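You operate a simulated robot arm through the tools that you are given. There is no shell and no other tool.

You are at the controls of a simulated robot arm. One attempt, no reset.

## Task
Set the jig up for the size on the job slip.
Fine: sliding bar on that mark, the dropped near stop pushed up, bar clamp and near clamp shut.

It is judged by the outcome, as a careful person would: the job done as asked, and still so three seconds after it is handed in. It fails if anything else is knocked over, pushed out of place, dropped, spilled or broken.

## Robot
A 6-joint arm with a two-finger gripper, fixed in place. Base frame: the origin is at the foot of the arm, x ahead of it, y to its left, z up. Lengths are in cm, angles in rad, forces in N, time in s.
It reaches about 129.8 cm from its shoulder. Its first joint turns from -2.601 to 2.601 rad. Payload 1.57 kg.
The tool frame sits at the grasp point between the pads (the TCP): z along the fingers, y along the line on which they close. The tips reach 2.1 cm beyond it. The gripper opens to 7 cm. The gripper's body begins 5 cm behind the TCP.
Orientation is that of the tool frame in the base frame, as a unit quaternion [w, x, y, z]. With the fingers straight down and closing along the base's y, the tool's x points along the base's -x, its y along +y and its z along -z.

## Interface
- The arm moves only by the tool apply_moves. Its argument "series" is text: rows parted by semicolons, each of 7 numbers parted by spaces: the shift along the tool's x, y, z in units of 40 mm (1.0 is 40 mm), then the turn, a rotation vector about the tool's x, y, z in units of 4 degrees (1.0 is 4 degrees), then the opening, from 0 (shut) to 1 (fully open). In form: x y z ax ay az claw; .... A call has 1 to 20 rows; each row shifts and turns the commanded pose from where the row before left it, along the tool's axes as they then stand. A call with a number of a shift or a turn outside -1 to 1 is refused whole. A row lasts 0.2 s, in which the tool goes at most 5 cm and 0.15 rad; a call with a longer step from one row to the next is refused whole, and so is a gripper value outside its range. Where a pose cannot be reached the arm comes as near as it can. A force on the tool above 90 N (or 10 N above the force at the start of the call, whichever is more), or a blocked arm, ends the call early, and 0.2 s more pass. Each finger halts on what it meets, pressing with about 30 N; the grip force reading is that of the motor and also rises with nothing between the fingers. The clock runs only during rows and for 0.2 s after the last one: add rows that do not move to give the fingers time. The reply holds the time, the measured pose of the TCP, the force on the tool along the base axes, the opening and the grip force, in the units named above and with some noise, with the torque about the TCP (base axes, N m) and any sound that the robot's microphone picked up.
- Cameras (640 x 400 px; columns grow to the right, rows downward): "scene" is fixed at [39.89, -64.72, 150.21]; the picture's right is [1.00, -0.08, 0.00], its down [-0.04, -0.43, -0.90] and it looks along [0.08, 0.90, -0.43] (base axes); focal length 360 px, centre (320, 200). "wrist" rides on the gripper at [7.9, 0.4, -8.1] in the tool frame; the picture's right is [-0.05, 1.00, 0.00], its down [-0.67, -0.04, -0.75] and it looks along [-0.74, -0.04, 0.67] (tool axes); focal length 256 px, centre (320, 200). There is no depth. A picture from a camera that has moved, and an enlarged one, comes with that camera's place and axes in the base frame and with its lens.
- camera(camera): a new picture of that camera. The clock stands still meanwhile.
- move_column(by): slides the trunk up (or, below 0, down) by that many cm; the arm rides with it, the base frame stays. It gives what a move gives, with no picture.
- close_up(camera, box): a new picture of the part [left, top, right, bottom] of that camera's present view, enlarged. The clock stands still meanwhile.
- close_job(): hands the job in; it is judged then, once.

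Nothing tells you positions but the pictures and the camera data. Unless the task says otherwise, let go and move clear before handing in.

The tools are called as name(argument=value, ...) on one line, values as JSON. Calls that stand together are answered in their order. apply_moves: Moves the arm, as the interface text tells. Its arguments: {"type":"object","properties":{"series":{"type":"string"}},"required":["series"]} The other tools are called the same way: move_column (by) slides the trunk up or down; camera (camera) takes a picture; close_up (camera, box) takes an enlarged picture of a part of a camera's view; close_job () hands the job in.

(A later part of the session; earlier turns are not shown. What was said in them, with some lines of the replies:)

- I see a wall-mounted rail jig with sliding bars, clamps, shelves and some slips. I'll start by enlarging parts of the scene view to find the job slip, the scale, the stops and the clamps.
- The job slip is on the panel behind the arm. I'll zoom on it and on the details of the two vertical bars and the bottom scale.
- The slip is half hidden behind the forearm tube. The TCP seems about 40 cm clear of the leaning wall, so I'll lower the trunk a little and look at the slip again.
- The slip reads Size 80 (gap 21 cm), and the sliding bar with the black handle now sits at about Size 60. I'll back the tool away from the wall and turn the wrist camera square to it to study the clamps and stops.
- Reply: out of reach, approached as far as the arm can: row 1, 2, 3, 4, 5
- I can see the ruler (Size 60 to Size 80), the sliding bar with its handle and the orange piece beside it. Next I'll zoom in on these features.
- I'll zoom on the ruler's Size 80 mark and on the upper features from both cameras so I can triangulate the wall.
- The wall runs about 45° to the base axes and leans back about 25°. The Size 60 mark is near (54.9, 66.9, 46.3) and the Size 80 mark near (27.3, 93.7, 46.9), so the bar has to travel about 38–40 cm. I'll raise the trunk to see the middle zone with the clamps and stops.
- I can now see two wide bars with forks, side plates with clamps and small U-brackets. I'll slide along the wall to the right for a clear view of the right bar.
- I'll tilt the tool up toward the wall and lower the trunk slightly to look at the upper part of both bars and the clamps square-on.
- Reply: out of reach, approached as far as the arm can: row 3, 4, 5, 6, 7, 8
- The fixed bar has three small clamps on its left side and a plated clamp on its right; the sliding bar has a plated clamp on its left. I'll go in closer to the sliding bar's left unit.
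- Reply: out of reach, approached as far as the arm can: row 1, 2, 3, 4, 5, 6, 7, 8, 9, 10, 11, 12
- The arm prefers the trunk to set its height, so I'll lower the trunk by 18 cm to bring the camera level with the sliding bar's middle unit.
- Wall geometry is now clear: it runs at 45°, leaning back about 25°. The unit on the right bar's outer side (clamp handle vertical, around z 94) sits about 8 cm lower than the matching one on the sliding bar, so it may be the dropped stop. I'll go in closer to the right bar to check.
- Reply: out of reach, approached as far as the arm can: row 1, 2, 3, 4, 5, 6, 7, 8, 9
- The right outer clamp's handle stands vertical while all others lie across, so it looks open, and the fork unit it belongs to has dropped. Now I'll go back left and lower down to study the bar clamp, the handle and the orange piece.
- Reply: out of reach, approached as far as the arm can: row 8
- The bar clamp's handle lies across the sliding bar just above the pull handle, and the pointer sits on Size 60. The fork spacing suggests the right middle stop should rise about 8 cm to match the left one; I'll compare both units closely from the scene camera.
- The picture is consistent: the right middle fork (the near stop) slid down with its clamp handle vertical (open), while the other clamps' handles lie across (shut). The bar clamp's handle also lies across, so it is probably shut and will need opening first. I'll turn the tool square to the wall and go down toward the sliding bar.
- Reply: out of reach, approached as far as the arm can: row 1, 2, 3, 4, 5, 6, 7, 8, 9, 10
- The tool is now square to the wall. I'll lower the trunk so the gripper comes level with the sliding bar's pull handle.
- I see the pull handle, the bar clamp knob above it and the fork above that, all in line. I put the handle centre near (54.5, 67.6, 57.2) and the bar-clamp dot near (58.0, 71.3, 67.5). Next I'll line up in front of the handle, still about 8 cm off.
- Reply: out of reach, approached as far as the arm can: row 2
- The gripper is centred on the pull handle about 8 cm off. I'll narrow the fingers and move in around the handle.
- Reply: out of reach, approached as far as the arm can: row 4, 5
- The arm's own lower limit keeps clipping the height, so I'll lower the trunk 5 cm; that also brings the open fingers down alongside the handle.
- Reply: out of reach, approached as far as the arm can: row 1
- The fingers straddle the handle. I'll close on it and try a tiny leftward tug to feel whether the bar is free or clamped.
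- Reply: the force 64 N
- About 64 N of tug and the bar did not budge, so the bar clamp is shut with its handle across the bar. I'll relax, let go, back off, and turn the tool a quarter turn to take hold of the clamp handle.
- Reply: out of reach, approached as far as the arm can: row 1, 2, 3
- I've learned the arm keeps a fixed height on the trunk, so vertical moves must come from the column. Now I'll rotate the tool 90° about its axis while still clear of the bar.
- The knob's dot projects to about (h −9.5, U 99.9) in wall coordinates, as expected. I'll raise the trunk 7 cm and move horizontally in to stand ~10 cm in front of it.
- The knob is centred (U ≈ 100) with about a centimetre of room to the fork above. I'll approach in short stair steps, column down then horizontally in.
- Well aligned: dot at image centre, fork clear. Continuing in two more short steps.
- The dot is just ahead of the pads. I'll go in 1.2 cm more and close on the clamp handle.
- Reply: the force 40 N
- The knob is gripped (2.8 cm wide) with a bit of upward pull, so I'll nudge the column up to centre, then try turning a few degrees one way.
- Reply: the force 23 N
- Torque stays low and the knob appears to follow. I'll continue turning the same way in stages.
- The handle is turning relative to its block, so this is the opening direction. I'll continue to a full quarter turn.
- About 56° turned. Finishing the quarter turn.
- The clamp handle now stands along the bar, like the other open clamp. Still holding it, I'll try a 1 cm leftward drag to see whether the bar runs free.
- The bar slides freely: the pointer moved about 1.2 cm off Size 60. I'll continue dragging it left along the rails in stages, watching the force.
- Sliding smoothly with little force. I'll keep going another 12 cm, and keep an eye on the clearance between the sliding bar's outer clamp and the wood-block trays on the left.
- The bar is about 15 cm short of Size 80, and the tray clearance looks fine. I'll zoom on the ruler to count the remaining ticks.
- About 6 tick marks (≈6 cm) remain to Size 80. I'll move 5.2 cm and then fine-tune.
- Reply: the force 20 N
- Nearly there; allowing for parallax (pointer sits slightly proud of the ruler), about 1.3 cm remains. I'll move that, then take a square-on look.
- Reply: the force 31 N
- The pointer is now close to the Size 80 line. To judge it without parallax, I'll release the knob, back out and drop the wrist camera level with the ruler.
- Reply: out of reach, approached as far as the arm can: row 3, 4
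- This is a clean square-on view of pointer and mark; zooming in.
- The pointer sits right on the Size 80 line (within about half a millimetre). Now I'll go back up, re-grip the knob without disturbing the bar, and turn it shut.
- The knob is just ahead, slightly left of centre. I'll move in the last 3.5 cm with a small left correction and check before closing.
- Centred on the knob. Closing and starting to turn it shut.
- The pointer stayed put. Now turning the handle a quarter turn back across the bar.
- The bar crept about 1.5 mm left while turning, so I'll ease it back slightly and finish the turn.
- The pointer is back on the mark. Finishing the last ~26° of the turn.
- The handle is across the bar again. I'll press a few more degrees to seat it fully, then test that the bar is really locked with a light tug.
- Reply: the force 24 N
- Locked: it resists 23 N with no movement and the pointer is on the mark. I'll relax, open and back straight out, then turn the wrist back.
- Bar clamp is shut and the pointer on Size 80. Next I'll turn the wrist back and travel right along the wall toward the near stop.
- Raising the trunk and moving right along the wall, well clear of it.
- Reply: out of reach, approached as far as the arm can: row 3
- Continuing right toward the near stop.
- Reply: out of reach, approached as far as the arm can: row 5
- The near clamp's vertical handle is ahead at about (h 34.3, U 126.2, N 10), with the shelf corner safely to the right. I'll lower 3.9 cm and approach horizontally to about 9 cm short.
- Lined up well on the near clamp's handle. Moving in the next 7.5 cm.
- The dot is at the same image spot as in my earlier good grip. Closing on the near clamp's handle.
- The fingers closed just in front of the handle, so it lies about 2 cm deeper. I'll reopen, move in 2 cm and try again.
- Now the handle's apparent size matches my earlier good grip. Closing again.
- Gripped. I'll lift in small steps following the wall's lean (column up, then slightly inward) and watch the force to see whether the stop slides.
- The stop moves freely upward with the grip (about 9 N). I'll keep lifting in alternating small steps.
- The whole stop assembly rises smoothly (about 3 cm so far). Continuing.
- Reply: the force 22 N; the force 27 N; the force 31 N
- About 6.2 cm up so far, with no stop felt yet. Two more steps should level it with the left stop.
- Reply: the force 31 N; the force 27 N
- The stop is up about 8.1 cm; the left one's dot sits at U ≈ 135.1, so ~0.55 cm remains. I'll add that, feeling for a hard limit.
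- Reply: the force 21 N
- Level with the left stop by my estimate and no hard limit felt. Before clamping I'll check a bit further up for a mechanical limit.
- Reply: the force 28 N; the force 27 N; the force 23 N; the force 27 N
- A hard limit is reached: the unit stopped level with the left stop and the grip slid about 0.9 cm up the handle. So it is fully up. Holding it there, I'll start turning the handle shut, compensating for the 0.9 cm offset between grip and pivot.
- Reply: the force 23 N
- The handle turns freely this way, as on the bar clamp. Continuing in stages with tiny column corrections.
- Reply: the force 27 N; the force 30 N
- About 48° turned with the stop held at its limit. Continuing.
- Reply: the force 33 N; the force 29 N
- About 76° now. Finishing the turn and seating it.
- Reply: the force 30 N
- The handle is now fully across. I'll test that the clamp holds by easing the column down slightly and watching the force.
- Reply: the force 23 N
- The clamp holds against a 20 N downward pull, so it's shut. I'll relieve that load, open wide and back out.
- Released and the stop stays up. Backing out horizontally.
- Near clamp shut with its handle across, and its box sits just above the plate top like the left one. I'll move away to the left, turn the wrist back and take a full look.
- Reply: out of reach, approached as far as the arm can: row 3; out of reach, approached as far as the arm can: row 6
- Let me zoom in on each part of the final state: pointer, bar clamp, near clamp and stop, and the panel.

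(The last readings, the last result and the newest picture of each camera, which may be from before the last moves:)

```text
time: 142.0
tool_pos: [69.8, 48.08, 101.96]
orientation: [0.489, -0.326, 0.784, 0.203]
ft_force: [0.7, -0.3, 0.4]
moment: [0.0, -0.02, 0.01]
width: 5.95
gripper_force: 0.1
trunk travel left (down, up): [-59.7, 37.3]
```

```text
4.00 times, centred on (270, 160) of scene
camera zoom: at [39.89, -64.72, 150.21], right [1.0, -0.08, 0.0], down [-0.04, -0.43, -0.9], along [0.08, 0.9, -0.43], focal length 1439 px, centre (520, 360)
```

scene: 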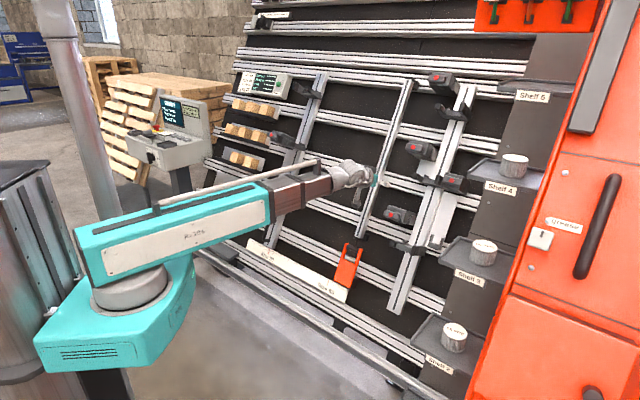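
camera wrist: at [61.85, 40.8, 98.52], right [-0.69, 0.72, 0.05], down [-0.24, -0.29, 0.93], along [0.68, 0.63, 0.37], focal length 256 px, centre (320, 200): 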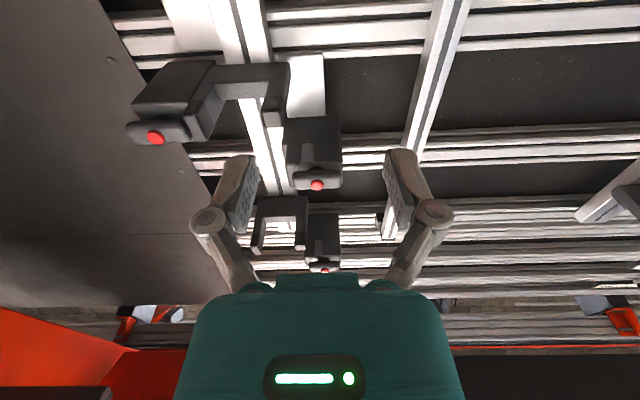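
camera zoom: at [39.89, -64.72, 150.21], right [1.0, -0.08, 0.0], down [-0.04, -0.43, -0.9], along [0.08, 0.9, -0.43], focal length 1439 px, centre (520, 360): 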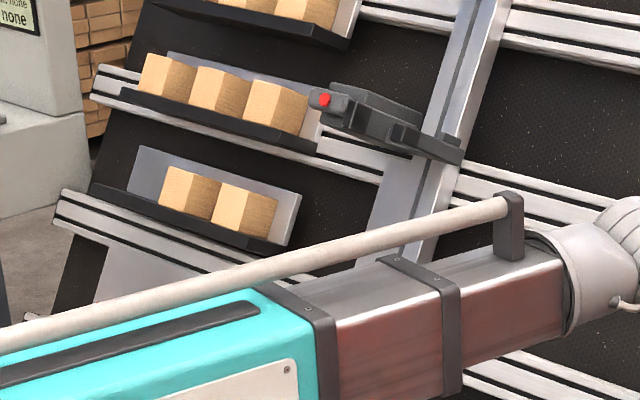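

Everything matches: pointer on Size 80, near stop level with the left one, and both handles across. I'll back well clear, then take one last look at the bar clamp before handing in.

apply_moves(series="0.33 0 -0.675 0 0 0 0.85; 0.33 0 -0.675 0 0 0 0.85; 0.33 0 -0.675 0 0 0 0.85; 0.33 0 -0.675 0 0 0 0.85; 0 0 0 0 0 0 0.85")

move_column(by=20)

camera(camera="scene")

close_up(camera="scene", box=[244, 170, 340, 260])

close_up(camera="scene", box=[390, 130, 486, 250])

```text
time: 143.2
tool_pos: [61.13, 39.82, 102.06]
orientation: [0.49, -0.324, 0.783, 0.202]
ft_force: [-1.0, 0.5, 0.4]
moment: [0.01, 0.02, 0.0]
width: 5.94
gripper_force: 0.1
trunk travel left (down, up): [-59.7, 37.3]
```

```text
time: 145.4
tool_pos: [61.05, 39.78, 122.17]
orientation: [0.49, -0.324, 0.783, 0.203]
ft_force: [0.7, 0.9, -0.3]
moment: [0.0, 0.03, 0.05]
width: 5.96
gripper_force: 0.0
trunk travel left (down, up): [-79.7, 17.3]
```

```text
taken
```

scene: 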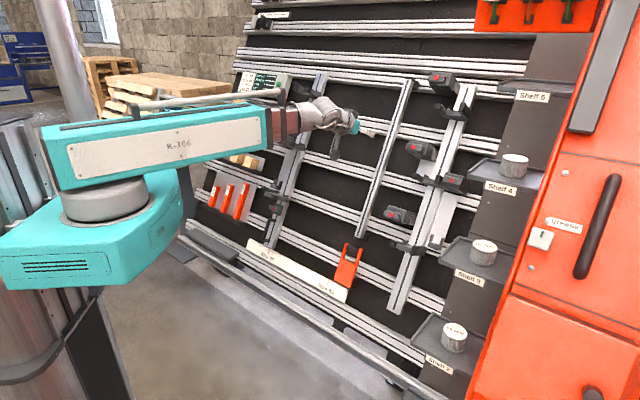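

```text
4.44 times, centred on (292, 215) of scene
camera zoom: at [39.89, -64.72, 150.21], right [1.0, -0.08, 0.0], down [-0.04, -0.43, -0.9], along [0.08, 0.9, -0.43], focal length 1598 px, centre (444, 133)
```

zoom: 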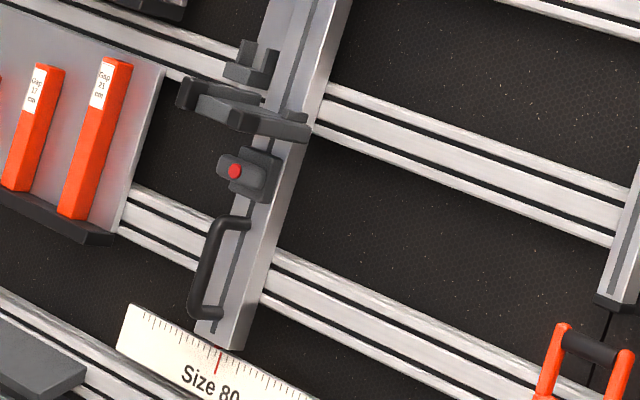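

```text
3.33 times, centred on (438, 190) of scene
camera zoom: at [39.89, -64.72, 150.21], right [1.0, -0.08, 0.0], down [-0.04, -0.43, -0.9], along [0.08, 0.9, -0.43], focal length 1199 px, centre (-73, 233)
```

zoom: 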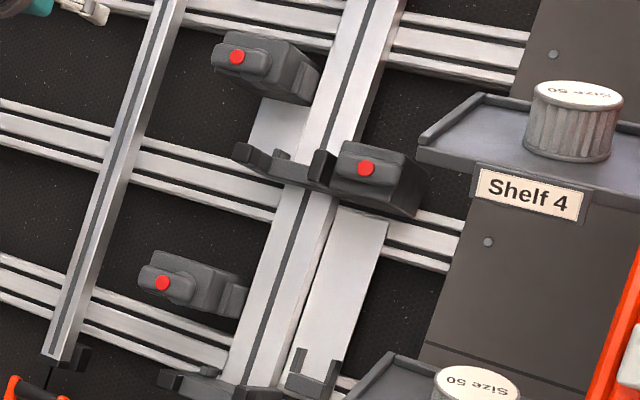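

All checks agree. The bar pointer is on Size 80 with the bar clamp shut. The near stop is up at its limit, level with the left stop (dot at U ≈ 135.1 for both), and its clamp is shut. The arm is clear and nothing else has moved, so I'm handing in.

close_job()

```text
The job is handed in.
```

The jig is set for Size 80, the size on the job slip, and I've handed the job in.

- **Sliding bar:** its pointer is on the Size 80 mark. A square-on close-up taken just before clamping put it within about half a millimetre, and it looked unchanged at the end.
- **Bar clamp:** shut. I had to open it to slide the bar. After re-closing it, the bar did not move under a 23 N tug.
- **Near stop:** I took this to be the middle stop on the right-hand bar. It was the only stop that had dropped and its clamp the only one open. It is pushed up to its limit, level with the left stop.
- **Near clamp:** shut. The stop held against a downward pull of about 20 N.

I did not press the panel's Check button. I also did not measure the slip's 21 cm gap directly; the near stop's height relies on its upper limit and on matching the left stop. The arm was clear of the jig when I handed in, and I saw nothing else disturbed.
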